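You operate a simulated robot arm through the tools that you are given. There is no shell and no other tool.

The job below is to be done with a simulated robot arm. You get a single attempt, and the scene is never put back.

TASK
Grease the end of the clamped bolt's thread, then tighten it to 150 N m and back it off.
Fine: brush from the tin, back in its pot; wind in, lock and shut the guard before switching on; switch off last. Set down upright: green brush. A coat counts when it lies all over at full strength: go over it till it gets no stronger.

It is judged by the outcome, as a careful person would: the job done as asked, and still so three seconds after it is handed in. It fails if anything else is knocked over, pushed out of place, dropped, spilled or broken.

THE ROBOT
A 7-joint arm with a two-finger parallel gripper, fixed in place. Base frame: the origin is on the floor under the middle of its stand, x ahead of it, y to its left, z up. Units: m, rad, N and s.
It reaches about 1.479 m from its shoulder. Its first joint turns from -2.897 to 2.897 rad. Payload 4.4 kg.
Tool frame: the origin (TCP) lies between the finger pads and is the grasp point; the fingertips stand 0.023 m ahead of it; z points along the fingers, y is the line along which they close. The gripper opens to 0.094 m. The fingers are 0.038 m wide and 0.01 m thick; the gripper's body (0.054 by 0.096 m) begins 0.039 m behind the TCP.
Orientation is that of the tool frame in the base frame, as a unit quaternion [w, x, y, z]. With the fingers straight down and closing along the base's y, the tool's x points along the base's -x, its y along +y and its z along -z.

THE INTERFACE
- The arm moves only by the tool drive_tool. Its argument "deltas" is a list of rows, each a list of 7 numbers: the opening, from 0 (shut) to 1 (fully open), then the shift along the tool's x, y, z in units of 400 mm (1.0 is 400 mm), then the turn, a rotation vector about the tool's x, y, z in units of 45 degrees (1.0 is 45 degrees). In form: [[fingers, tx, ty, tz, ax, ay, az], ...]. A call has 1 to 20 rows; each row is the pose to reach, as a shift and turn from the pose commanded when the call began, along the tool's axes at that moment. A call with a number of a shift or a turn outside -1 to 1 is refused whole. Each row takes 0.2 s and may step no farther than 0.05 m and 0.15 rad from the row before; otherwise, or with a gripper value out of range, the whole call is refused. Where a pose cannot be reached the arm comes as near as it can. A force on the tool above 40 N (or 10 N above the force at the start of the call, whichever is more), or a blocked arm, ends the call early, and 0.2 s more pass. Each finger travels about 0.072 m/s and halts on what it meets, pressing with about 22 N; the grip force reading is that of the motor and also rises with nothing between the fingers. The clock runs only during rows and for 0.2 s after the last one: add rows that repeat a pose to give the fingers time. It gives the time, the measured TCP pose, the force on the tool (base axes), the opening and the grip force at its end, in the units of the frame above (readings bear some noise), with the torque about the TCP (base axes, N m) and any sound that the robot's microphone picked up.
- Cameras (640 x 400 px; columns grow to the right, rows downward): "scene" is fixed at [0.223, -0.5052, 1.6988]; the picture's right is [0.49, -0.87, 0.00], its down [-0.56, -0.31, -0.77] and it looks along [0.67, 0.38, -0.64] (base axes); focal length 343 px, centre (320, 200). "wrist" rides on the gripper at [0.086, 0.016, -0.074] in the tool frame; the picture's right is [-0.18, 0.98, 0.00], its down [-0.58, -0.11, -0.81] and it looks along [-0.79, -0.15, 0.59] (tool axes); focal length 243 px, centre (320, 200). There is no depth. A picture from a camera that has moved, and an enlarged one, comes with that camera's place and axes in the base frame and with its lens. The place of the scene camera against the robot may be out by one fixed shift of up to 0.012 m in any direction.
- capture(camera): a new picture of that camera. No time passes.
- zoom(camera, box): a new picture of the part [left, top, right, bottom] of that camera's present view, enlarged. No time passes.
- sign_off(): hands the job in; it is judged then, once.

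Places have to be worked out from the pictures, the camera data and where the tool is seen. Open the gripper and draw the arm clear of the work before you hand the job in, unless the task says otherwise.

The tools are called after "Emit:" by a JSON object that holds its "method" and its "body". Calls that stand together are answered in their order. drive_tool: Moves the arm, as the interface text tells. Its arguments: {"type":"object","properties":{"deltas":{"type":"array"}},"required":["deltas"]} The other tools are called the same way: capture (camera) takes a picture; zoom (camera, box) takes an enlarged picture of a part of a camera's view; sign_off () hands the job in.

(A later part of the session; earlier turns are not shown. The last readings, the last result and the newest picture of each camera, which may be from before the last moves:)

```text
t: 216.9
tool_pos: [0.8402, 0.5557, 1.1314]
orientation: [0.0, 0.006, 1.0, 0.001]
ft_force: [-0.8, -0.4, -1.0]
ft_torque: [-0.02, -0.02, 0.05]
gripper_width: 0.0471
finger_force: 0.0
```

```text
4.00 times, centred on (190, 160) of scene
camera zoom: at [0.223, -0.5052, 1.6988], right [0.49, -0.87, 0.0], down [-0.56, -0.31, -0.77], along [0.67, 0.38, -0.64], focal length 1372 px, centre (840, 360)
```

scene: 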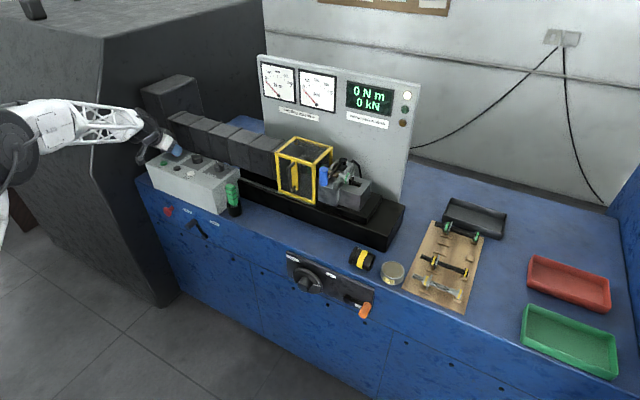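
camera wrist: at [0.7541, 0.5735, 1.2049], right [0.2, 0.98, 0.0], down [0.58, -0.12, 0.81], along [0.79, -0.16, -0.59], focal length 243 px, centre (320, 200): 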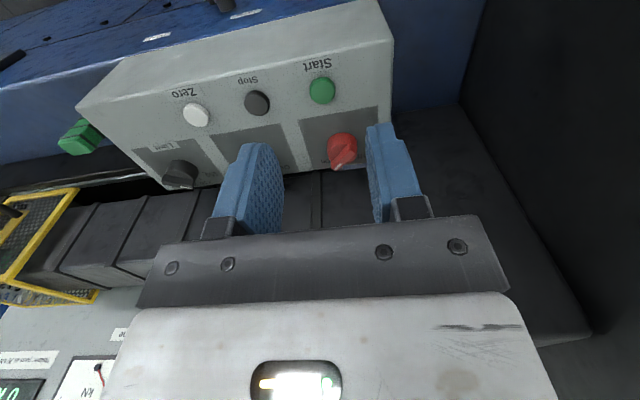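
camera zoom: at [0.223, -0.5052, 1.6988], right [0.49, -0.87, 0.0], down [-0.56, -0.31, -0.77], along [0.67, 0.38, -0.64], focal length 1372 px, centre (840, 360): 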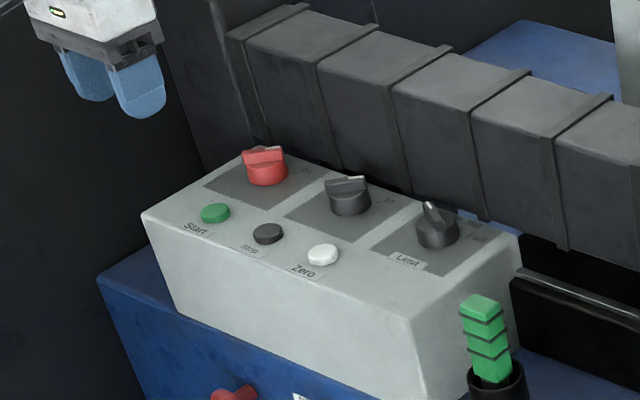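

The red switch sits at On. The buttons measure Start (0.880, 0.551), Stop (0.880, 0.483) and Zero (0.879, 0.414). I'll close the fingers and move above Start.

Emit:
{"method": "drive_tool", "body": {"deltas": [[0.2, -0.05, -0.005, 0.05, 0, 0, 0], [0, -0.1, -0.011, 0.12, 0, 0, 0], [0, -0.1, -0.011, 0.19, 0, 0, 0], [0, -0.1, -0.011, 0.235, 0, 0, 0], [0, -0.1, -0.011, 0.235, 0, 0, 0]]}}

Emit:
{"method": "capture", "body": {"camera": "wrist"}}

Emit:
{"method": "zoom", "body": {"camera": "scene", "box": [140, 120, 240, 200]}}

```text
t: 218.2
tool_pos: [0.8787, 0.5515, 1.0353]
orientation: [0.0, 0.007, 1.0, 0.001]
ft_force: [-0.3, -0.7, -0.6]
ft_torque: [0.0, -0.01, 0.02]
gripper_width: 0.0001
finger_force: 21.2
```

```text
taken
camera wrist: at [0.7936, 0.5689, 1.1099], right [0.2, 0.98, 0.0], down [0.58, -0.12, 0.81], along [0.79, -0.16, -0.59], focal length 243 px, centre (320, 200)
```

wrist: 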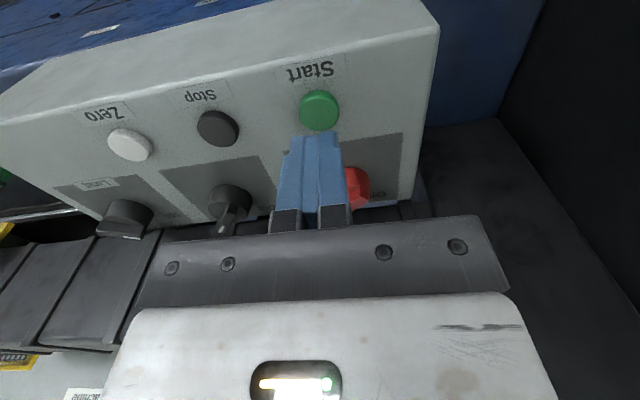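

```text
5.00 times, centred on (190, 160) of scene
camera zoom: at [0.223, -0.5052, 1.6988], right [0.49, -0.87, 0.0], down [-0.56, -0.31, -0.77], along [0.67, 0.38, -0.64], focal length 1715 px, centre (970, 400)
```

zoom: 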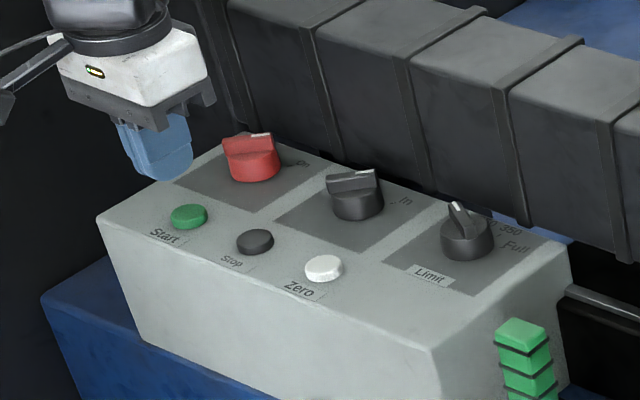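

The fingertips are directly above Start. I'll press down gently in 2 mm steps.

Emit:
{"method": "drive_tool", "body": {"deltas": [[0, 0, 0, 0.035, 0, 0, 0], [0, 0, 0, 0.063, 0, 0, 0], [0, 0, 0, 0.07, 0, 0, 0], [0, 0, 0, 0.076, 0, 0, 0], [0, 0, 0, 0.082, 0, 0, 0]]}}

Emit:
{"method": "zoom", "body": {"camera": "scene", "box": [250, 50, 430, 150]}}

```text
t: 219.3
tool_pos: [0.8791, 0.551, 1.0038]
orientation: [0.001, 0.008, 1.0, 0.001]
ft_force: [0.1, -0.1, 0.7]
ft_torque: [0.02, -0.04, -0.02]
gripper_width: 0.0
finger_force: 21.5
```

```text
3.56 times, centred on (340, 100) of scene
camera zoom: at [0.223, -0.5052, 1.6988], right [0.49, -0.87, 0.0], down [-0.56, -0.31, -0.77], along [0.67, 0.38, -0.64], focal length 1220 px, centre (249, 556)
```

zoom: 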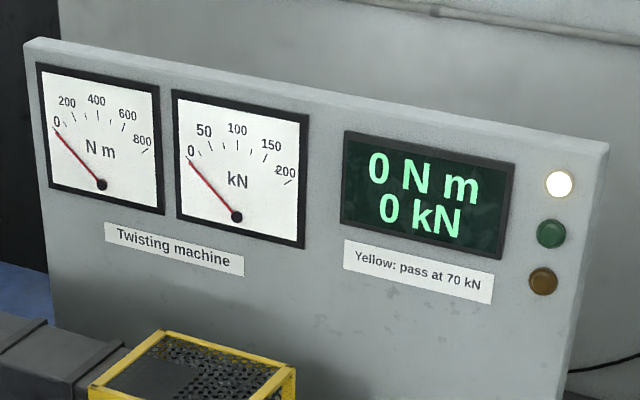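

There's no contact yet, so I'll press a few millimetres more in small steps.

Emit:
{"method": "drive_tool", "body": {"deltas": [[0, 0, 0, 0.005, 0, 0, 0], [0, 0, 0, 0.01, 0, 0, 0], [0, 0, 0, 0.015, 0, 0, 0]]}}

Emit:
{"method": "zoom", "body": {"camera": "scene", "box": [250, 50, 430, 150]}}

```text
t: 220.2
tool_pos: [0.8797, 0.5513, 0.9974]
orientation: [0.0, 0.006, 1.0, 0.001]
ft_force: [-0.2, 0.4, 3.2]
ft_torque: [-0.01, 0.0, -0.04]
gripper_width: 0.0
finger_force: 22.3
heard: click
```

```text
3.56 times, centred on (340, 100) of scene
camera zoom: at [0.223, -0.5052, 1.6988], right [0.49, -0.87, 0.0], down [-0.56, -0.31, -0.77], along [0.67, 0.38, -0.64], focal length 1220 px, centre (249, 556)
```

zoom: 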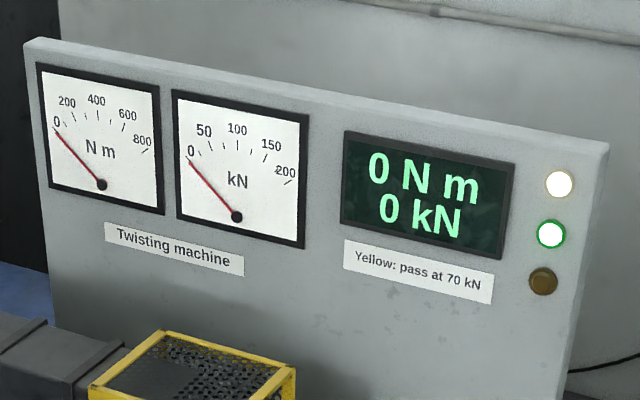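

I heard a click and the green lamp is lit, so the machine is running. I'll lift and hover over Stop while watching the gauges.

Emit:
{"method": "drive_tool", "body": {"deltas": [[0, 0, 0, -0.05, 0, 0, 0], [0, 0, -0.09, -0.06, 0, 0, 0], [0, 0, -0.169, -0.05, 0, 0, 0]]}}

Emit:
{"method": "zoom", "body": {"camera": "scene", "box": [250, 50, 430, 150]}}

```text
t: 220.9
tool_pos: [0.8785, 0.4844, 1.0166]
orientation: [0.0, 0.007, 1.0, 0.001]
ft_force: [0.6, -0.6, -0.4]
ft_torque: [-0.01, 0.04, 0.04]
gripper_width: 0.0
finger_force: 21.7
```

```text
3.56 times, centred on (340, 100) of scene
camera zoom: at [0.223, -0.5052, 1.6988], right [0.49, -0.87, 0.0], down [-0.56, -0.31, -0.77], along [0.67, 0.38, -0.64], focal length 1220 px, centre (249, 556)
```

zoom: 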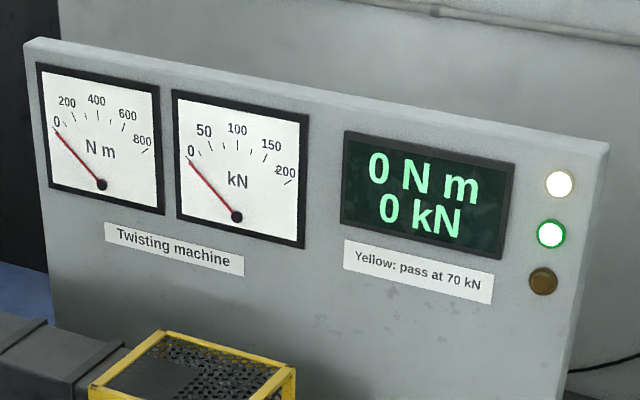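

It's still at zero, with the nut running down. I'll wait a second at a time and watch.

Emit:
{"method": "drive_tool", "body": {"deltas": [[0, 0, 0, 0, 0, 0, 0], [0, 0, 0, 0, 0, 0, 0], [0, 0, 0, 0, 0, 0, 0], [0, 0, 0, 0, 0, 0, 0]]}}

Emit:
{"method": "zoom", "body": {"camera": "scene", "box": [250, 50, 430, 150]}}

```text
t: 221.9
tool_pos: [0.8794, 0.4832, 1.0171]
orientation: [0.001, 0.008, 1.0, 0.001]
ft_force: [-0.1, 0.1, -0.4]
ft_torque: [-0.02, -0.04, 0.0]
gripper_width: 0.0
finger_force: 22.8
```

```text
3.56 times, centred on (340, 100) of scene
camera zoom: at [0.223, -0.5052, 1.6988], right [0.49, -0.87, 0.0], down [-0.56, -0.31, -0.77], along [0.67, 0.38, -0.64], focal length 1220 px, centre (249, 556)
```

zoom: 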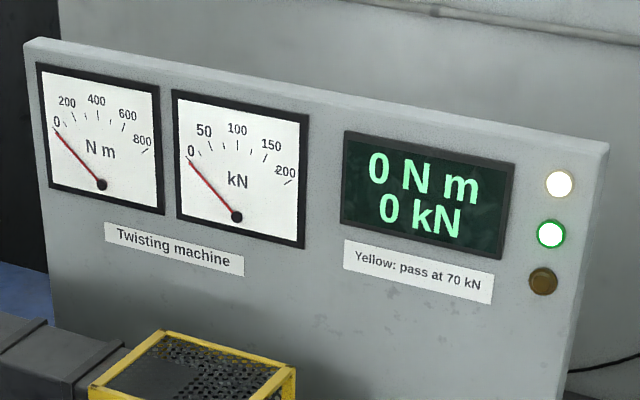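

Emit:
{"method": "drive_tool", "body": {"deltas": [[0, 0, 0, 0, 0, 0, 0], [0, 0, 0, 0, 0, 0, 0], [0, 0, 0, 0, 0, 0, 0], [0, 0, 0, 0, 0, 0, 0], [0, 0, 0, 0, 0, 0, 0], [0, 0, 0, 0, 0, 0, 0]]}}

Emit:
{"method": "zoom", "body": {"camera": "scene", "box": [250, 50, 430, 150]}}

Emit:
{"method": "zoom", "body": {"camera": "scene", "box": [270, 130, 390, 220]}}

```text
t: 223.3
tool_pos: [0.8795, 0.4841, 1.016]
orientation: [0.001, 0.007, 1.0, 0.001]
ft_force: [0.7, -0.5, 0.2]
ft_torque: [-0.01, 0.02, 0.0]
gripper_width: 0.0
finger_force: 22.4
```

```text
3.56 times, centred on (340, 100) of scene
camera zoom: at [0.223, -0.5052, 1.6988], right [0.49, -0.87, 0.0], down [-0.56, -0.31, -0.77], along [0.67, 0.38, -0.64], focal length 1220 px, centre (249, 556)
```

zoom: 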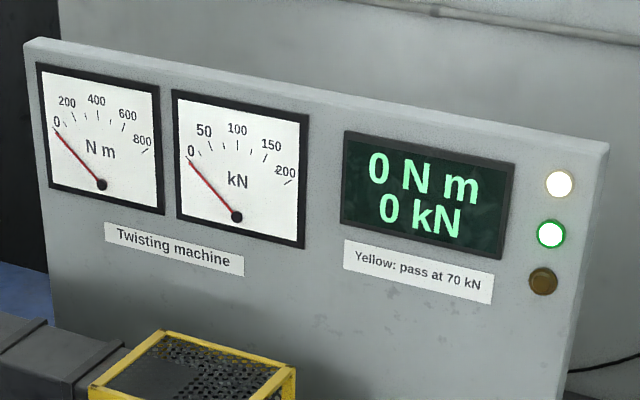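

```text
4.44 times, centred on (330, 175) of scene
camera zoom: at [0.223, -0.5052, 1.6988], right [0.49, -0.87, 0.0], down [-0.56, -0.31, -0.77], along [0.67, 0.38, -0.64], focal length 1524 px, centre (276, 311)
```

zoom: 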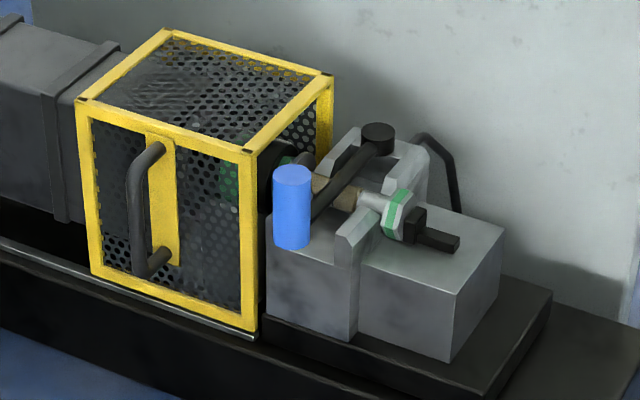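

The machine is still running with no load yet. I'll keep waiting in short intervals.

Emit:
{"method": "drive_tool", "body": {"deltas": [[0, 0, 0, 0, 0, 0, 0], [0, 0, 0, 0, 0, 0, 0], [0, 0, 0, 0, 0, 0, 0], [0, 0, 0, 0, 0, 0, 0], [0, 0, 0, 0, 0, 0, 0], [0, 0, 0, 0, 0, 0, 0], [0, 0, 0, 0, 0, 0, 0], [0, 0, 0, 0, 0, 0, 0], [0, 0, 0, 0, 0, 0, 0], [0, 0, 0, 0, 0, 0, 0]]}}

Emit:
{"method": "zoom", "body": {"camera": "scene", "box": [250, 50, 430, 150]}}

```text
t: 225.6
tool_pos: [0.8791, 0.4837, 1.016]
orientation: [0.001, 0.006, 1.0, 0.001]
ft_force: [1.0, 0.4, -0.4]
ft_torque: [-0.02, 0.01, -0.01]
gripper_width: 0.0
finger_force: 21.9
```

```text
3.56 times, centred on (340, 100) of scene
camera zoom: at [0.223, -0.5052, 1.6988], right [0.49, -0.87, 0.0], down [-0.56, -0.31, -0.77], along [0.67, 0.38, -0.64], focal length 1220 px, centre (249, 556)
```

zoom: 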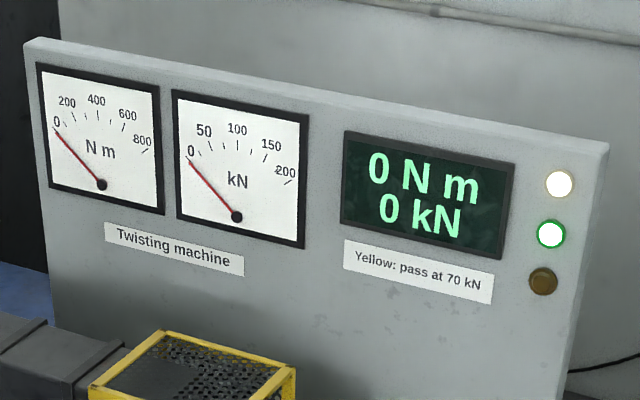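

There's still no torque. I'll look closely through the guard mesh for motion of the nut, and keep waiting.

Emit:
{"method": "zoom", "body": {"camera": "scene", "box": [315, 150, 355, 190]}}

Emit:
{"method": "drive_tool", "body": {"deltas": [[0, 0, 0, 0, 0, 0, 0], [0, 0, 0, 0, 0, 0, 0], [0, 0, 0, 0, 0, 0, 0], [0, 0, 0, 0, 0, 0, 0], [0, 0, 0, 0, 0, 0, 0], [0, 0, 0, 0, 0, 0, 0], [0, 0, 0, 0, 0, 0, 0], [0, 0, 0, 0, 0, 0, 0], [0, 0, 0, 0, 0, 0, 0], [0, 0, 0, 0, 0, 0, 0], [0, 0, 0, 0, 0, 0, 0], [0, 0, 0, 0, 0, 0, 0]]}}

Emit:
{"method": "zoom", "body": {"camera": "scene", "box": [315, 150, 355, 190]}}

Emit:
{"method": "zoom", "body": {"camera": "scene", "box": [250, 50, 430, 150]}}

```text
10.00 times, centred on (335, 170) of scene
camera zoom: at [0.223, -0.5052, 1.6988], right [0.49, -0.87, 0.0], down [-0.56, -0.31, -0.77], along [0.67, 0.38, -0.64], focal length 3430 px, centre (170, 500)
```

zoom: 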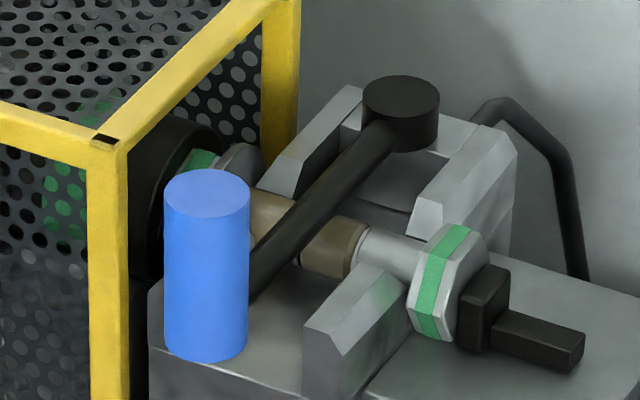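

```text
t: 228.2
tool_pos: [0.8807, 0.4844, 1.017]
orientation: [0.0, 0.007, 1.0, 0.002]
ft_force: [-0.1, -0.2, 0.0]
ft_torque: [0.0, -0.01, 0.0]
gripper_width: 0.0
finger_force: 21.7
```

```text
10.00 times, centred on (335, 170) of scene
camera zoom: at [0.223, -0.5052, 1.6988], right [0.49, -0.87, 0.0], down [-0.56, -0.31, -0.77], along [0.67, 0.38, -0.64], focal length 3430 px, centre (170, 500)
```

zoom: 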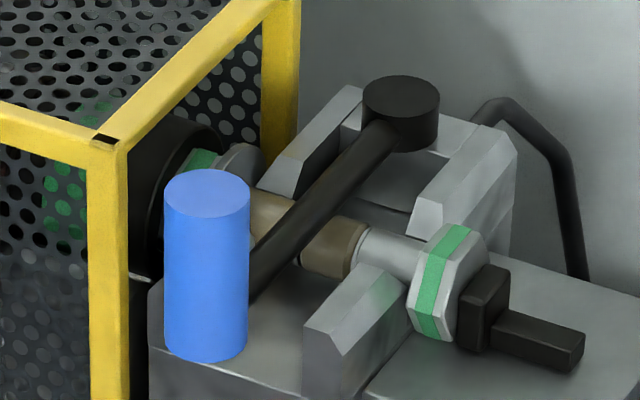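

```text
3.56 times, centred on (340, 100) of scene
camera zoom: at [0.223, -0.5052, 1.6988], right [0.49, -0.87, 0.0], down [-0.56, -0.31, -0.77], along [0.67, 0.38, -0.64], focal length 1220 px, centre (249, 556)
```

zoom: 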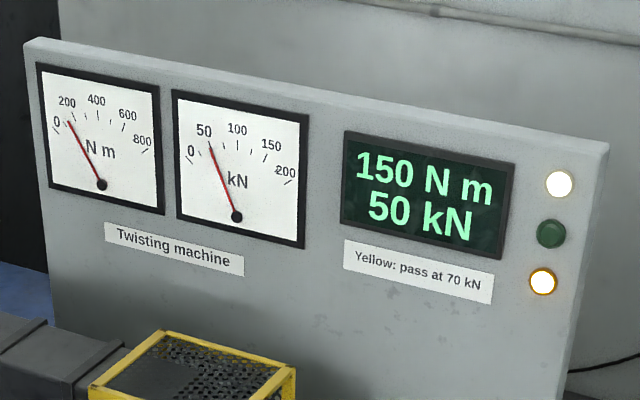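

The display shows 150 N m and 50 kN. The green lamp is off and the amber limit lamp is lit, so the machine stopped itself at the limit. Next I'll turn the direction knob to "Out". I'll approach it with the same tilted grip, from a slightly right-facing azimuth.

Emit:
{"method": "drive_tool", "body": {"deltas": [[0, 0, 0, -0.06, 0, 0, 0], [0.1, -0.02, -0.01, -0.12, 0.024, -0.128, 0.076], [0.3, -0.05, -0.03, -0.15, 0.049, -0.256, 0.152], [0.5, -0.09, -0.05, -0.15, 0.073, -0.385, 0.228], [0.5, -0.12, -0.065, -0.13, 0.097, -0.513, 0.304], [0.5, -0.15, -0.08, -0.1, 0.122, -0.641, 0.379], [0.5, -0.1625, -0.0865, -0.0825, 0.1462, -0.7693, 0.4553], [0.5, -0.1625, -0.0865, -0.0825, 0.1462, -0.7693, 0.4553]]}}

Emit:
{"method": "capture", "body": {"camera": "wrist"}}

Emit:
{"method": "zoom", "body": {"camera": "wrist", "box": [220, 0, 420, 150]}}

Emit:
{"method": "zoom", "body": {"camera": "scene", "box": [140, 100, 260, 200]}}

```text
t: 229.9
tool_pos: [0.9429, 0.4472, 1.0492]
orientation: [0.296, 0.183, 0.936, -0.057]
ft_force: [0.1, 0.5, 1.5]
ft_torque: [-0.02, 0.01, 0.01]
gripper_width: 0.0467
finger_force: 0.2
```

```text
taken
camera wrist: at [0.8442, 0.5063, 1.0609], right [0.51, 0.85, 0.11], down [-0.03, -0.11, 0.99], along [0.86, -0.51, -0.03], focal length 243 px, centre (320, 200)
```

wrist: 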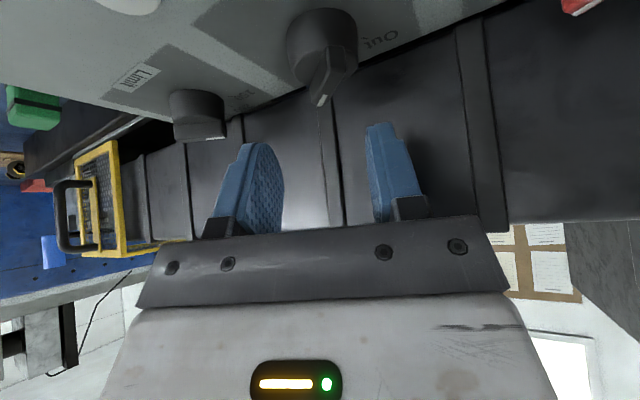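

```text
2.67 times, centred on (320, 75) of wrist
camera zoom: at [0.8442, 0.5063, 1.0609], right [0.51, 0.85, 0.11], down [-0.03, -0.11, 0.99], along [0.86, -0.51, -0.03], focal length 647 px, centre (320, 533)
```

zoom: 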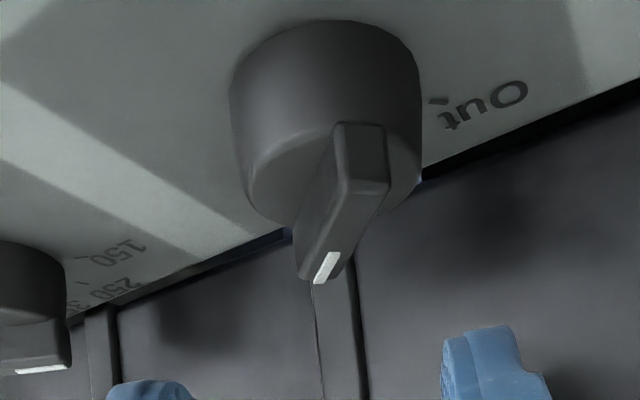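

```text
4.00 times, centred on (200, 150) of scene
camera zoom: at [0.223, -0.5052, 1.6988], right [0.49, -0.87, 0.0], down [-0.56, -0.31, -0.77], along [0.67, 0.38, -0.64], focal length 1372 px, centre (800, 400)
```

zoom: 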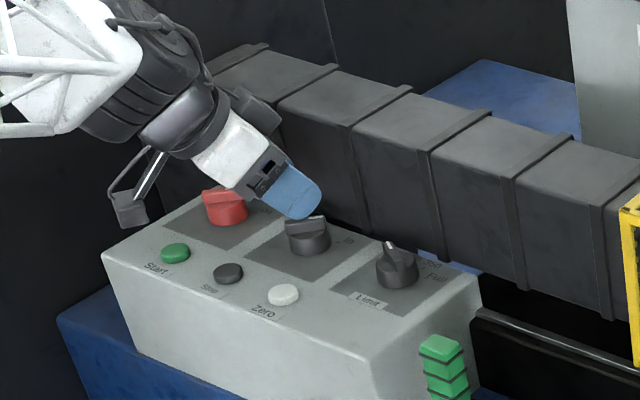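

The direction knob's axis measures (0.952, 0.452). I'll move over it and lower around its base, opening the fingers a bit wider for clearance.

Emit:
{"method": "drive_tool", "body": {"deltas": [[0.55, 0.01, 0.0195, 0.0, 0, 0, 0], [0.55, 0.03, 0.0195, 0.035, 0, 0, 0], [0.55, 0.05, 0.0195, 0.07, 0, 0, 0], [0.55, 0.0697, 0.0195, 0.0985, 0, 0, 0], [0.55, 0.0697, 0.0195, 0.0985, 0, 0, 0]]}}

Emit:
{"method": "zoom", "body": {"camera": "wrist", "box": [220, 80, 420, 230]}}

```text
t: 231.2
tool_pos: [0.9455, 0.4544, 1.0019]
orientation: [0.296, 0.183, 0.936, -0.058]
ft_force: [0.2, -0.4, -0.5]
ft_torque: [0.02, 0.02, 0.02]
gripper_width: 0.0515
finger_force: 0.1
```

```text
2.67 times, centred on (320, 155) of wrist
camera zoom: at [0.8472, 0.5129, 1.0129], right [0.51, 0.85, 0.11], down [-0.03, -0.11, 0.99], along [0.86, -0.51, -0.03], focal length 647 px, centre (320, 320)
```

zoom: 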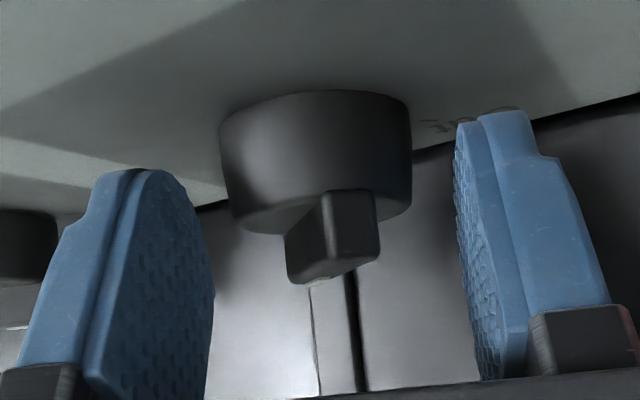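

The knob is well centred between the fingers. I'll close on it.

Emit:
{"method": "drive_tool", "body": {"deltas": [[0.4, 0, 0, 0, 0, 0, 0], [0.25, 0, 0, 0, 0, 0, 0], [0.1, 0, 0, 0, 0, 0, 0], [0, 0, 0, 0, 0, 0, 0], [0, 0, 0, 0, 0, 0, 0]]}}

```text
t: 232.3
tool_pos: [0.946, 0.4554, 1.0018]
orientation: [0.296, 0.182, 0.936, -0.057]
ft_force: [1.0, -0.7, -0.6]
ft_torque: [-0.01, 0.04, -0.01]
gripper_width: 0.036
finger_force: 45.2
```

The grip is clean with almost no side force. I'll turn it toward "Out", 35° about the knob axis first.

Emit:
{"method": "drive_tool", "body": {"deltas": [[0, -0.0006, -0.0018, 0.0004, -0.0895, 0, -0.1274], [0, -0.0012, -0.0036, 0.0008, -0.179, 0, -0.255], [0, -0.0018, -0.0054, 0.0012, -0.268, 0.0005, -0.382], [0, -0.0024, -0.0072, 0.0017, -0.358, 0.0008, -0.51], [0, -0.003, -0.009, 0.0021, -0.447, 0.001, -0.637]]}}

Emit:
{"method": "zoom", "body": {"camera": "wrist", "box": [220, 80, 420, 230]}}

```text
t: 233.0
tool_pos: [0.9452, 0.4521, 1.0017]
orientation: [0.3, 0.058, 0.952, -0.019]
ft_force: [-9.3, -12.2, 5.8]
ft_torque: [-0.57, 0.48, -0.17]
gripper_width: 0.0358
finger_force: 44.7
stopped in row 3: the force on the tool passed its limit at 43 N (the readings are from after the stop); the commanded pose is now the measured one
```

```text
2.67 times, centred on (320, 155) of wrist
camera zoom: at [0.8351, 0.4821, 1.0131], right [0.27, 0.96, 0.1], down [0.0, -0.11, 0.99], along [0.96, -0.27, -0.03], focal length 647 px, centre (320, 320)
```

zoom: 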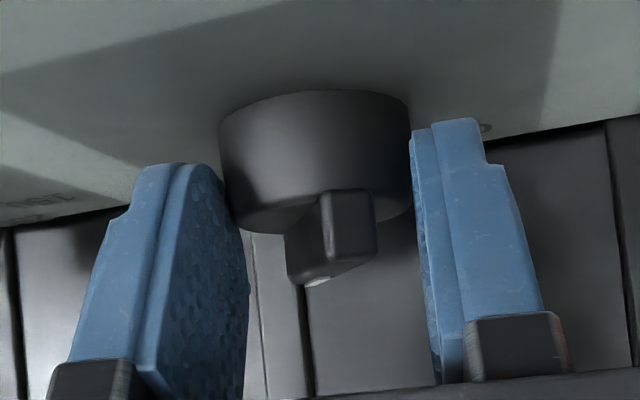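

It stopped at about 15° with a side load, pointing to a larger offset between the TCP and the knob axis. I'll relax slightly and continue with a bigger translation along the arc.

Emit:
{"method": "drive_tool", "body": {"deltas": [[0, 0.0005, -0.004, 0, 0, 0, 0], [0, -0.0005, -0.0075, 0.0006, -0.094, 0, -0.135], [0, -0.0015, -0.011, 0.0012, -0.189, 0, -0.27], [0, -0.0025, -0.0146, 0.0018, -0.283, 0, -0.404], [0, -0.0035, -0.0182, 0.0025, -0.377, -0.001, -0.539], [0, -0.0045, -0.0217, 0.0031, -0.4714, -0.0012, -0.6737]]}}

Emit:
{"method": "zoom", "body": {"camera": "wrist", "box": [220, 80, 420, 230]}}

```text
t: 234.4
tool_pos: [0.9475, 0.4432, 1.0016]
orientation: [0.291, -0.247, 0.921, 0.078]
ft_force: [4.2, 14.8, 5.9]
ft_torque: [0.58, 0.35, 0.11]
gripper_width: 0.0359
finger_force: 45.2
```

```text
2.67 times, centred on (320, 155) of wrist
camera zoom: at [0.841, 0.4013, 1.0131], right [-0.36, 0.93, 0.11], down [0.06, -0.09, 0.99], along [0.93, 0.37, -0.03], focal length 647 px, centre (320, 320)
```

zoom: 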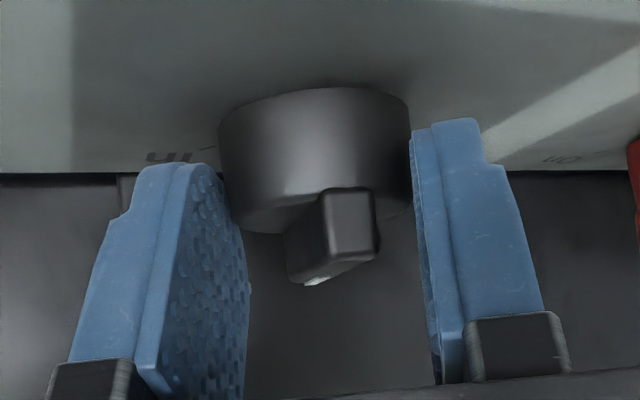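

That went through, about 52° so far with moderate side force. I'll continue another 18° with a smaller correction.

Emit:
{"method": "drive_tool", "body": {"deltas": [[0, -0.0005, -0.0005, 0.0004, -0.0766, 0, -0.1091], [0, -0.0012, -0.003, 0.0008, -0.1532, 0, -0.2183], [0, -0.0018, -0.0053, 0.0012, -0.2298, 0, -0.3274]]}}

Emit:
{"method": "zoom", "body": {"camera": "wrist", "box": [220, 80, 420, 230]}}

Emit:
{"method": "zoom", "body": {"camera": "scene", "box": [140, 100, 260, 200]}}

```text
t: 235.2
tool_pos: [0.9498, 0.44, 1.0023]
orientation: [0.276, -0.387, 0.871, 0.122]
ft_force: [15.6, -14.6, 13.2]
ft_torque: [0.04, -0.44, -0.3]
gripper_width: 0.0357
finger_force: 44.8
```

```text
2.67 times, centred on (320, 155) of wrist
camera zoom: at [0.8618, 0.3675, 1.0132], right [-0.63, 0.77, 0.1], down [0.09, -0.06, 0.99], along [0.77, 0.63, -0.03], focal length 647 px, centre (320, 320)
```

zoom: 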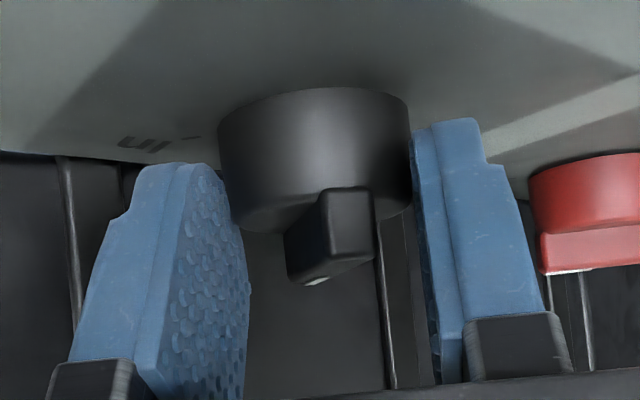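

```text
4.00 times, centred on (200, 150) of scene
camera zoom: at [0.223, -0.5052, 1.6988], right [0.49, -0.87, 0.0], down [-0.56, -0.31, -0.77], along [0.67, 0.38, -0.64], focal length 1372 px, centre (800, 400)
```

zoom: 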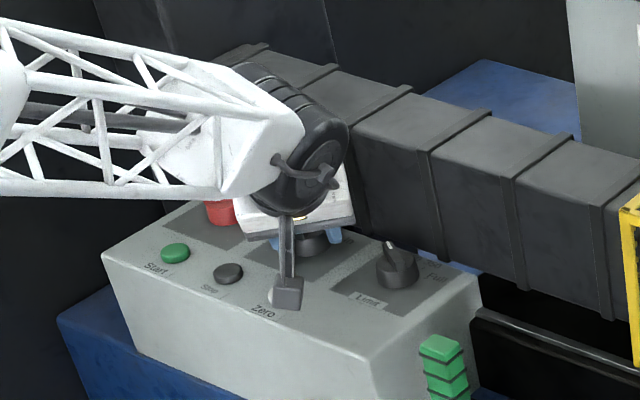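

The knob is at about +26° now. The camera housing is near the Zero button, so I'll release and raise, then check the display before regripping.

Emit:
{"method": "drive_tool", "body": {"deltas": [[0.2, 0, 0, 0, 0, 0, 0], [0.5, 0, 0, 0, 0, 0, 0], [0.5, 0, 0, 0, 0, 0, 0], [0.5, -0.028, 0, -0.041, 0, 0, 0], [0.5, -0.057, 0, -0.082, 0, 0, 0]]}}

Emit:
{"method": "zoom", "body": {"camera": "scene", "box": [250, 50, 430, 150]}}

Emit:
{"method": "zoom", "body": {"camera": "wrist", "box": [220, 30, 420, 180]}}

```text
t: 236.4
tool_pos: [0.9474, 0.4419, 1.0402]
orientation: [0.274, -0.388, 0.872, 0.122]
ft_force: [-0.1, -0.5, -0.4]
ft_torque: [0.03, -0.01, -0.02]
gripper_width: 0.0468
finger_force: 0.1
```

```text
3.56 times, centred on (340, 100) of scene
camera zoom: at [0.223, -0.5052, 1.6988], right [0.49, -0.87, 0.0], down [-0.56, -0.31, -0.77], along [0.67, 0.38, -0.64], focal length 1220 px, centre (249, 556)
```

zoom: 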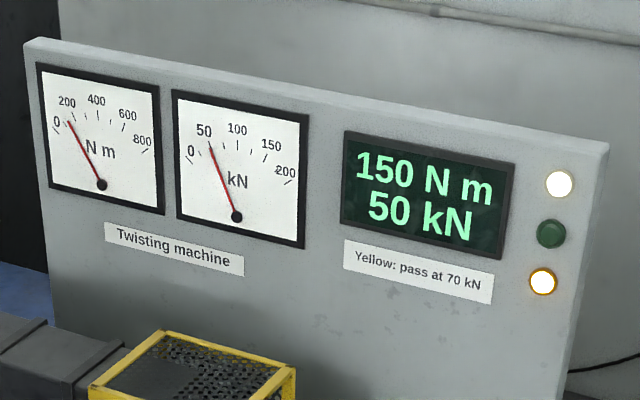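

```text
2.67 times, centred on (320, 105) of wrist
camera zoom: at [0.86, 0.3687, 1.0517], right [-0.63, 0.77, 0.11], down [0.09, -0.06, 0.99], along [0.77, 0.63, -0.03], focal length 647 px, centre (320, 453)
```

zoom: 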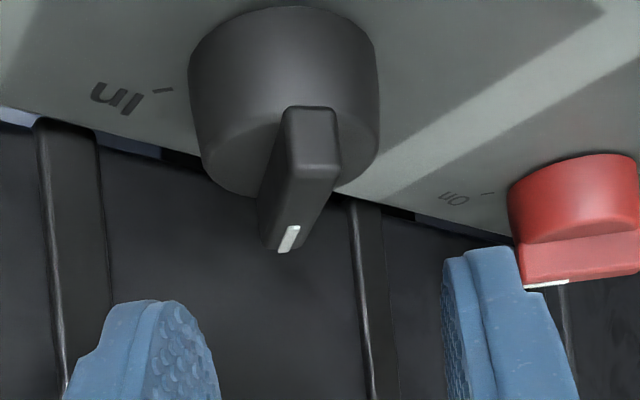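

The display still shows 150 N m and 50 kN, so nothing was disturbed. The knob is at about +28°. I'll rotate the raised hand back 38°, then regrip.

Emit:
{"method": "drive_tool", "body": {"deltas": [[0.55, -0.0014, 0.0044, 0.001, 0.0967, 0, 0.1388], [0.55, -0.0028, 0.0089, 0.002, 0.1933, 0, 0.2776], [0.55, -0.0042, 0.0133, 0.003, 0.29, 0, 0.4163], [0.55, -0.0056, 0.0178, 0.004, 0.3866, 0, 0.5551], [0.55, -0.007, 0.0222, 0.005, 0.4833, 0, 0.6939], [0.55, -0.007, 0.0222, 0.005, 0.4833, 0, 0.6939]]}}

Emit:
{"method": "zoom", "body": {"camera": "wrist", "box": [220, 30, 420, 180]}}

```text
t: 237.8
tool_pos: [0.9439, 0.4502, 1.0421]
orientation: [0.299, -0.082, 0.95, 0.025]
ft_force: [-0.2, -0.2, -0.1]
ft_torque: [-0.02, 0.01, -0.01]
gripper_width: 0.0516
finger_force: 0.1
```

```text
2.67 times, centred on (320, 105) of wrist
camera zoom: at [0.8296, 0.4475, 1.0526], right [-0.02, 0.99, 0.11], down [0.03, -0.11, 0.99], along [1.0, 0.02, -0.03], focal length 647 px, centre (320, 453)
```

zoom: 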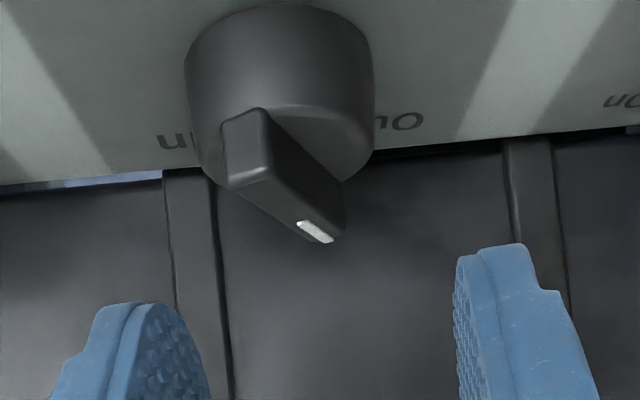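

The bar points toward "Out" now. The knob is about 2 mm to the right, so I'll correct that, lower and grip again.

Emit:
{"method": "drive_tool", "body": {"deltas": [[0.55, 0.018, -0.004, 0.028, 0, 0, 0], [0.55, 0.036, -0.004, 0.056, 0, 0, 0], [0.55, 0.0565, -0.004, 0.084, 0, 0, 0], [0.35, 0.0565, -0.004, 0.084, 0, 0, 0], [0.15, 0.0565, -0.004, 0.084, 0, 0, 0], [0, 0.0565, -0.004, 0.084, 0, 0, 0], [0, 0.0565, -0.004, 0.084, 0, 0, 0]]}}

Emit:
{"method": "zoom", "body": {"camera": "wrist", "box": [220, 80, 420, 230]}}

```text
t: 239.4
tool_pos: [0.9449, 0.4481, 1.0006]
orientation: [0.298, -0.082, 0.951, 0.026]
ft_force: [2.1, -24.0, -3.6]
ft_torque: [-0.72, -0.1, -0.31]
gripper_width: 0.0358
finger_force: 45.0
```

```text
2.67 times, centred on (320, 155) of wrist
camera zoom: at [0.8312, 0.4447, 1.0116], right [-0.02, 0.99, 0.11], down [0.03, -0.11, 0.99], along [1.0, 0.02, -0.03], focal length 647 px, centre (320, 320)
```

zoom: 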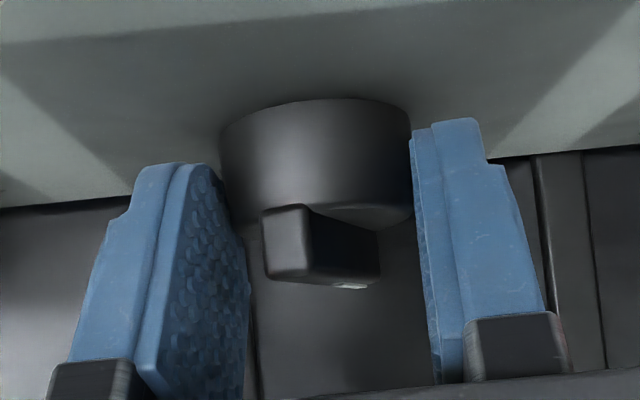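

The grip is on, with a 24 N side load. I'll relax 1.5 mm toward -y first, then turn the remaining 22°.

Emit:
{"method": "drive_tool", "body": {"deltas": [[0, 0, -0.004, 0, 0, 0, 0], [0, -0.0003, -0.0068, 0.0002, -0.07, 0, -0.1], [0, -0.0006, -0.0096, 0.0004, -0.14, 0, -0.2], [0, -0.001, -0.0125, 0.0006, -0.21, -0.0005, -0.3], [0, -0.0013, -0.0153, 0.0008, -0.2799, -0.0007, -0.4002]]}}

Emit:
{"method": "zoom", "body": {"camera": "wrist", "box": [220, 80, 420, 230]}}

```text
t: 240.6
tool_pos: [0.9467, 0.4428, 1.0009]
orientation: [0.289, -0.263, 0.917, 0.084]
ft_force: [1.4, -2.3, -7.6]
ft_torque: [-0.01, -0.07, -0.48]
gripper_width: 0.036
finger_force: 45.0
```

```text
2.67 times, centred on (320, 155) of wrist
camera zoom: at [0.8423, 0.397, 1.0119], right [-0.39, 0.91, 0.11], down [0.07, -0.09, 0.99], along [0.92, 0.4, -0.03], focal length 647 px, centre (320, 320)
```

zoom: 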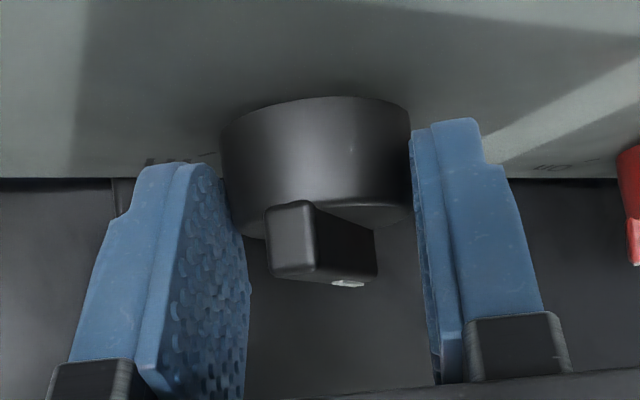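

The wrist torque rose to -0.48 N m and the bar slipped slightly in the grip, so the knob is at its stop. I'll release, raise and check it.

Emit:
{"method": "drive_tool", "body": {"deltas": [[0.2, 0, 0, 0, 0, 0, 0], [0.5, 0, 0, 0, 0, 0, 0], [0.5, 0, 0, 0, 0, 0, 0], [0.5, -0.028, 0, -0.041, 0, 0, 0], [0.5, -0.057, 0, -0.082, 0, 0, 0], [0.5, -0.03, 0, -0.17, 0, 0.15, 0], [0.5, 0.0, 0, -0.25, 0, 0.3, 0], [0.5, 0.03, 0, -0.32, 0, 0.45, 0], [0.5, 0.06, 0, -0.38, 0, 0.6, 0], [0.5, 0.08, 0, -0.4, 0, 0.75, 0]]}}

Emit:
{"method": "capture", "body": {"camera": "wrist"}}

Emit:
{"method": "zoom", "body": {"camera": "scene", "box": [140, 110, 260, 200]}}

Emit:
{"method": "zoom", "body": {"camera": "scene", "box": [250, 50, 430, 150]}}

```text
t: 242.8
tool_pos: [0.8454, 0.379, 1.1155]
orientation: [0.01, -0.275, 0.961, 0.003]
ft_force: [-0.9, 0.4, -0.2]
ft_torque: [0.0, 0.02, 0.02]
gripper_width: 0.047
finger_force: 0.1
```

```text
taken
camera wrist: at [0.7623, 0.3477, 1.1871], right [-0.36, 0.93, 0.0], down [0.54, 0.21, 0.82], along [0.76, 0.3, -0.57], focal length 243 px, centre (320, 200)
```

wrist: 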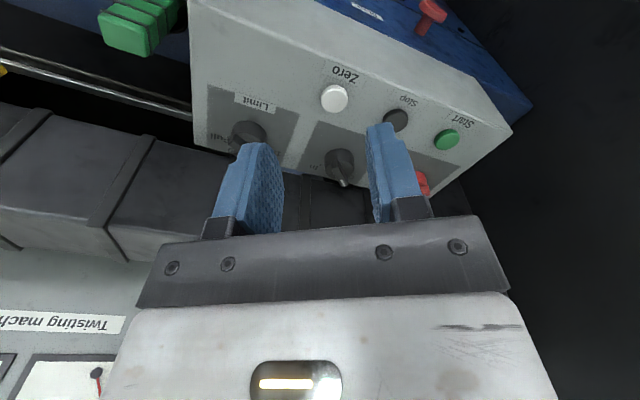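

```text
4.44 times, centred on (200, 155) of scene
camera zoom: at [0.223, -0.5052, 1.6988], right [0.49, -0.87, 0.0], down [-0.56, -0.31, -0.77], along [0.67, 0.38, -0.64], focal length 1524 px, centre (853, 400)
```

zoom: 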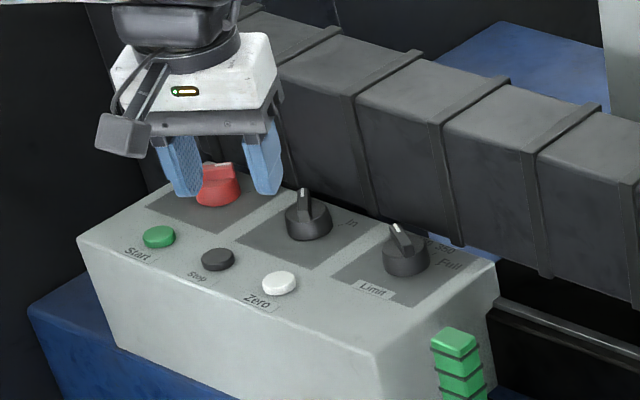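

```text
3.56 times, centred on (340, 100) of scene
camera zoom: at [0.223, -0.5052, 1.6988], right [0.49, -0.87, 0.0], down [-0.56, -0.31, -0.77], along [0.67, 0.38, -0.64], focal length 1220 px, centre (249, 556)
```

zoom: 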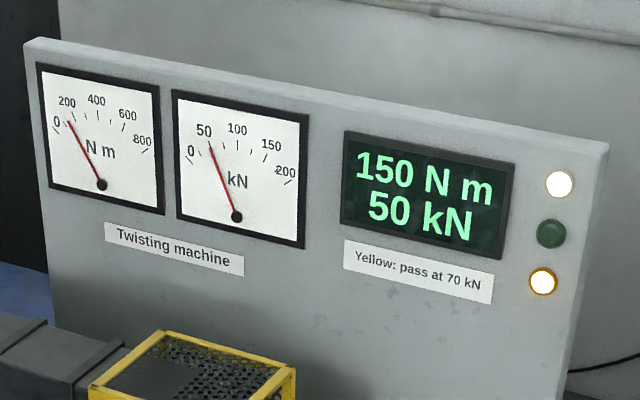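

The direction knob now points to "Out", with the display unchanged. I'll go back over the Start button with the fingers closed and square.

Emit:
{"method": "drive_tool", "body": {"deltas": [[0.3, -0.05, 0.053, 0.0, 0, 0.004, 0.118], [0.1, -0.1, 0.106, 0.01, 0, 0.008, 0.236], [0, -0.15, 0.16, 0.02, 0, 0.011, 0.354], [0, -0.2, 0.213, 0.04, 0, 0.015, 0.472], [0, -0.25, 0.266, 0.08, 0, 0.019, 0.59], [0, -0.301, 0.319, 0.12, 0, 0.022, 0.709], [0, -0.301, 0.319, 0.185, 0, 0.022, 0.709], [0, -0.301, 0.319, 0.185, 0, 0.022, 0.709]]}}

Emit:
{"method": "capture", "body": {"camera": "wrist"}}

```text
t: 244.6
tool_pos: [0.8826, 0.5536, 1.0432]
orientation: [0.001, 0.0, 1.0, 0.004]
ft_force: [0.6, 0.0, -0.1]
ft_torque: [-0.01, 0.02, 0.03]
gripper_width: 0.0
finger_force: 21.9
```

```text
taken
camera wrist: at [0.7961, 0.5697, 1.1171], right [0.18, 0.98, 0.01], down [0.58, -0.12, 0.81], along [0.79, -0.14, -0.59], focal length 243 px, centre (320, 200)
```

wrist: 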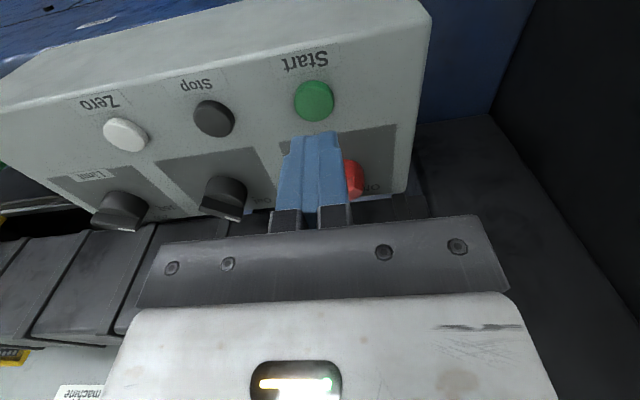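

I'm above Start within 3 mm. I'll correct that and press.

Emit:
{"method": "drive_tool", "body": {"deltas": [[0, 0.006, -0.0075, 0.04, 0, 0, 0], [0, 0.006, -0.0075, 0.085, 0, 0, 0], [0, 0.006, -0.0075, 0.098, 0, 0, 0], [0, 0.006, -0.0075, 0.106, 0, 0, 0], [0, 0.006, -0.0075, 0.112, 0, 0, 0]]}}

Emit:
{"method": "zoom", "body": {"camera": "scene", "box": [250, 50, 430, 150]}}

```text
t: 245.8
tool_pos: [0.8803, 0.5503, 0.9976]
orientation: [0.002, 0.0, 1.0, 0.005]
ft_force: [0.7, -0.1, 3.4]
ft_torque: [0.0, -0.01, -0.02]
gripper_width: 0.0003
finger_force: 21.9
heard: click
```

```text
3.56 times, centred on (340, 100) of scene
camera zoom: at [0.223, -0.5052, 1.6988], right [0.49, -0.87, 0.0], down [-0.56, -0.31, -0.77], along [0.67, 0.38, -0.64], focal length 1220 px, centre (249, 556)
```

zoom: 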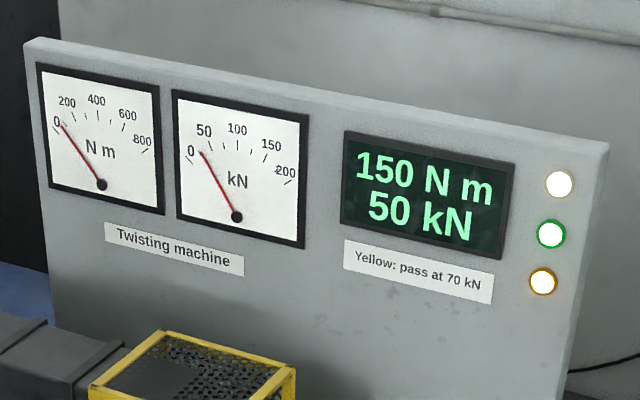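

A click, and the needles are falling while the display holds the peak of 150. I'll move over Stop now, watching the needles.

Emit:
{"method": "drive_tool", "body": {"deltas": [[0, 0, 0, -0.05, 0, 0, 0], [0, 0, -0.09, -0.06, 0, 0, 0], [0, 0, -0.168, -0.05, 0, 0, 0]]}}

Emit:
{"method": "zoom", "body": {"camera": "scene", "box": [250, 50, 430, 150]}}

Emit:
{"method": "zoom", "body": {"camera": "scene", "box": [315, 150, 355, 190]}}

Emit:
{"method": "capture", "body": {"camera": "wrist"}}

```text
t: 246.6
tool_pos: [0.8799, 0.4837, 1.018]
orientation: [0.001, 0.0, 1.0, 0.004]
ft_force: [0.7, 0.6, -0.2]
ft_torque: [0.01, 0.02, 0.0]
gripper_width: 0.0001
finger_force: 22.3
```

```text
3.56 times, centred on (340, 100) of scene
camera zoom: at [0.223, -0.5052, 1.6988], right [0.49, -0.87, 0.0], down [-0.56, -0.31, -0.77], along [0.67, 0.38, -0.64], focal length 1220 px, centre (249, 556)
```

zoom: 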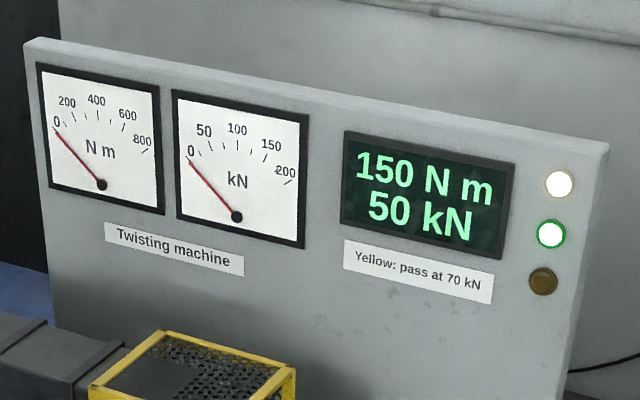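

```text
10.00 times, centred on (335, 170) of scene
camera zoom: at [0.223, -0.5052, 1.6988], right [0.49, -0.87, 0.0], down [-0.56, -0.31, -0.77], along [0.67, 0.38, -0.64], focal length 3430 px, centre (170, 500)
```

zoom: 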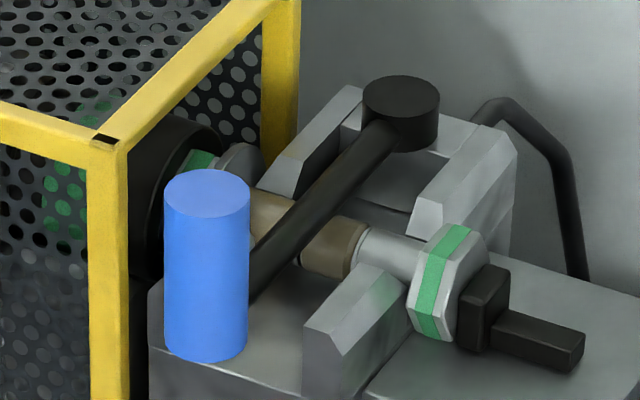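

```text
taken
camera wrist: at [0.7935, 0.5, 1.0917], right [0.18, 0.98, 0.01], down [0.58, -0.12, 0.81], along [0.79, -0.14, -0.59], focal length 243 px, centre (320, 200)
```

wrist: 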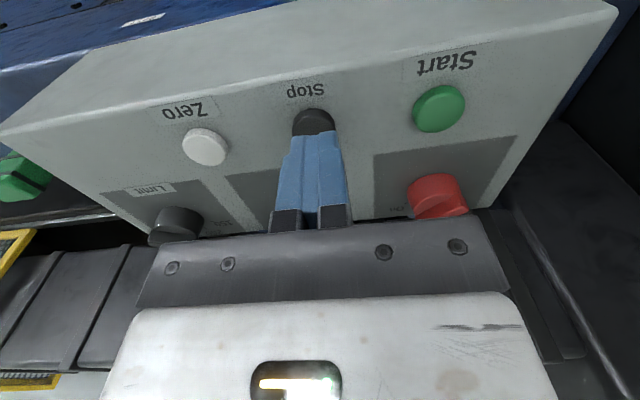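

Both needles are at zero, the amber lamp is out, and it's still running Out. I'll let the nut back off a little, about as long as the run-in, keeping my finger above Stop.

Emit:
{"method": "drive_tool", "body": {"deltas": [[0, 0, 0, 0, 0, 0, 0], [0, 0, 0, 0, 0, 0, 0], [0, 0, 0, 0, 0, 0, 0], [0, 0, 0, 0, 0, 0, 0], [0, 0, 0, 0, 0, 0, 0], [0, 0, 0, 0, 0, 0, 0], [0, 0, 0, 0, 0, 0, 0], [0, 0, 0, 0, 0, 0, 0], [0, 0, 0, 0, 0, 0, 0], [0, 0, 0, 0, 0, 0, 0]]}}

Emit:
{"method": "zoom", "body": {"camera": "scene", "box": [250, 50, 430, 150]}}

Emit:
{"method": "zoom", "body": {"camera": "scene", "box": [315, 150, 355, 190]}}

```text
t: 248.8
tool_pos: [0.8796, 0.4823, 1.0171]
orientation: [0.0, 0.0, 1.0, 0.003]
ft_force: [0.5, -0.6, 0.3]
ft_torque: [-0.01, -0.02, 0.0]
gripper_width: 0.0
finger_force: 22.4
```

```text
3.56 times, centred on (340, 100) of scene
camera zoom: at [0.223, -0.5052, 1.6988], right [0.49, -0.87, 0.0], down [-0.56, -0.31, -0.77], along [0.67, 0.38, -0.64], focal length 1220 px, centre (249, 556)
```

zoom: 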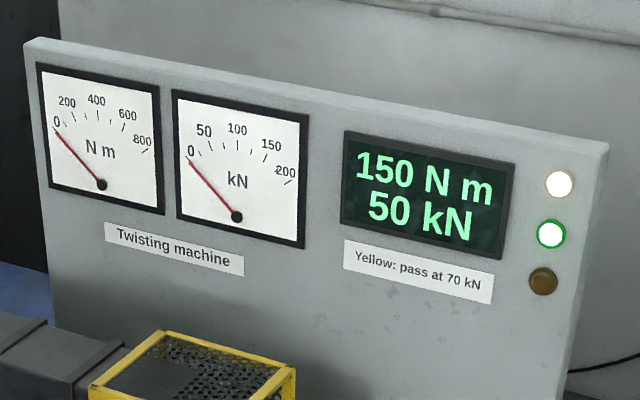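

```text
10.00 times, centred on (335, 170) of scene
camera zoom: at [0.223, -0.5052, 1.6988], right [0.49, -0.87, 0.0], down [-0.56, -0.31, -0.77], along [0.67, 0.38, -0.64], focal length 3430 px, centre (170, 500)
```

zoom: 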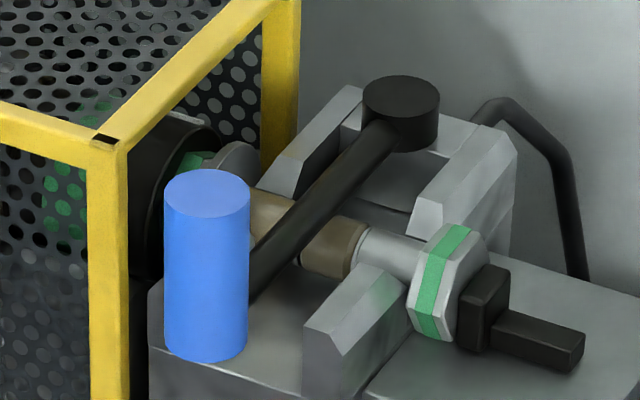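

It's still running out freely. A few seconds more, then I'll stop it.

Emit:
{"method": "drive_tool", "body": {"deltas": [[0, 0, 0, 0, 0, 0, 0], [0, 0, 0, 0, 0, 0, 0], [0, 0, 0, 0, 0, 0, 0], [0, 0, 0, 0, 0, 0, 0], [0, 0, 0, 0, 0, 0, 0], [0, 0, 0, 0, 0, 0, 0], [0, 0, 0, 0, 0, 0, 0], [0, 0, 0, 0, 0, 0, 0], [0, 0, 0, 0, 0, 0, 0], [0, 0, 0, 0, 0, 0, 0], [0, 0, 0, 0, 0, 0, 0], [0, 0, 0, 0, 0, 0, 0], [0, 0, 0, 0, 0, 0, 0], [0, 0, 0, 0, 0, 0, 0], [0, 0, 0, 0, 0, 0, 0]]}}

Emit:
{"method": "zoom", "body": {"camera": "scene", "box": [250, 50, 430, 150]}}

Emit:
{"method": "zoom", "body": {"camera": "scene", "box": [315, 150, 355, 190]}}

```text
t: 252.0
tool_pos: [0.8795, 0.4833, 1.0184]
orientation: [0.001, -0.001, 1.0, 0.004]
ft_force: [-0.5, -0.4, 0.5]
ft_torque: [-0.01, -0.02, 0.01]
gripper_width: 0.0
finger_force: 22.4
```

```text
3.56 times, centred on (340, 100) of scene
camera zoom: at [0.223, -0.5052, 1.6988], right [0.49, -0.87, 0.0], down [-0.56, -0.31, -0.77], along [0.67, 0.38, -0.64], focal length 1220 px, centre (249, 556)
```

zoom: 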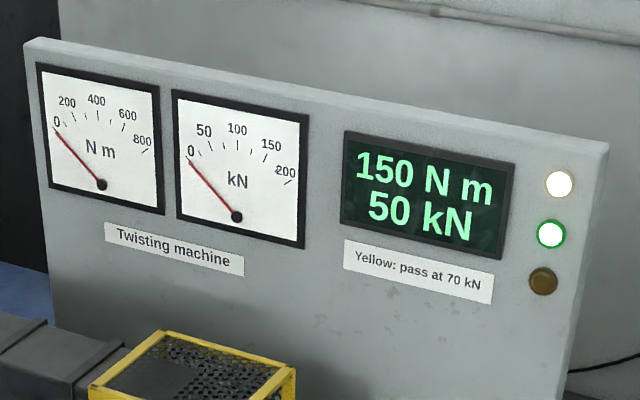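

```text
10.00 times, centred on (335, 170) of scene
camera zoom: at [0.223, -0.5052, 1.6988], right [0.49, -0.87, 0.0], down [-0.56, -0.31, -0.77], along [0.67, 0.38, -0.64], focal length 3430 px, centre (170, 500)
```

zoom: 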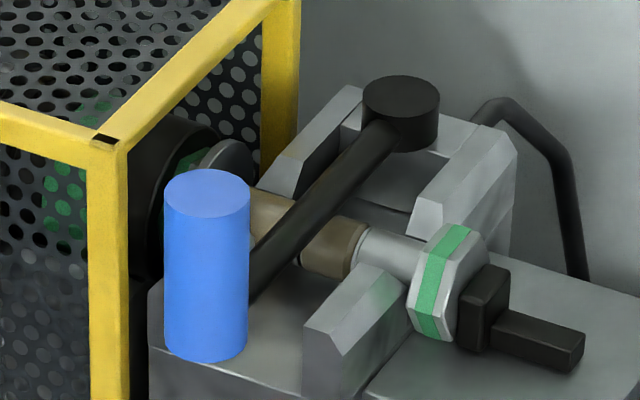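

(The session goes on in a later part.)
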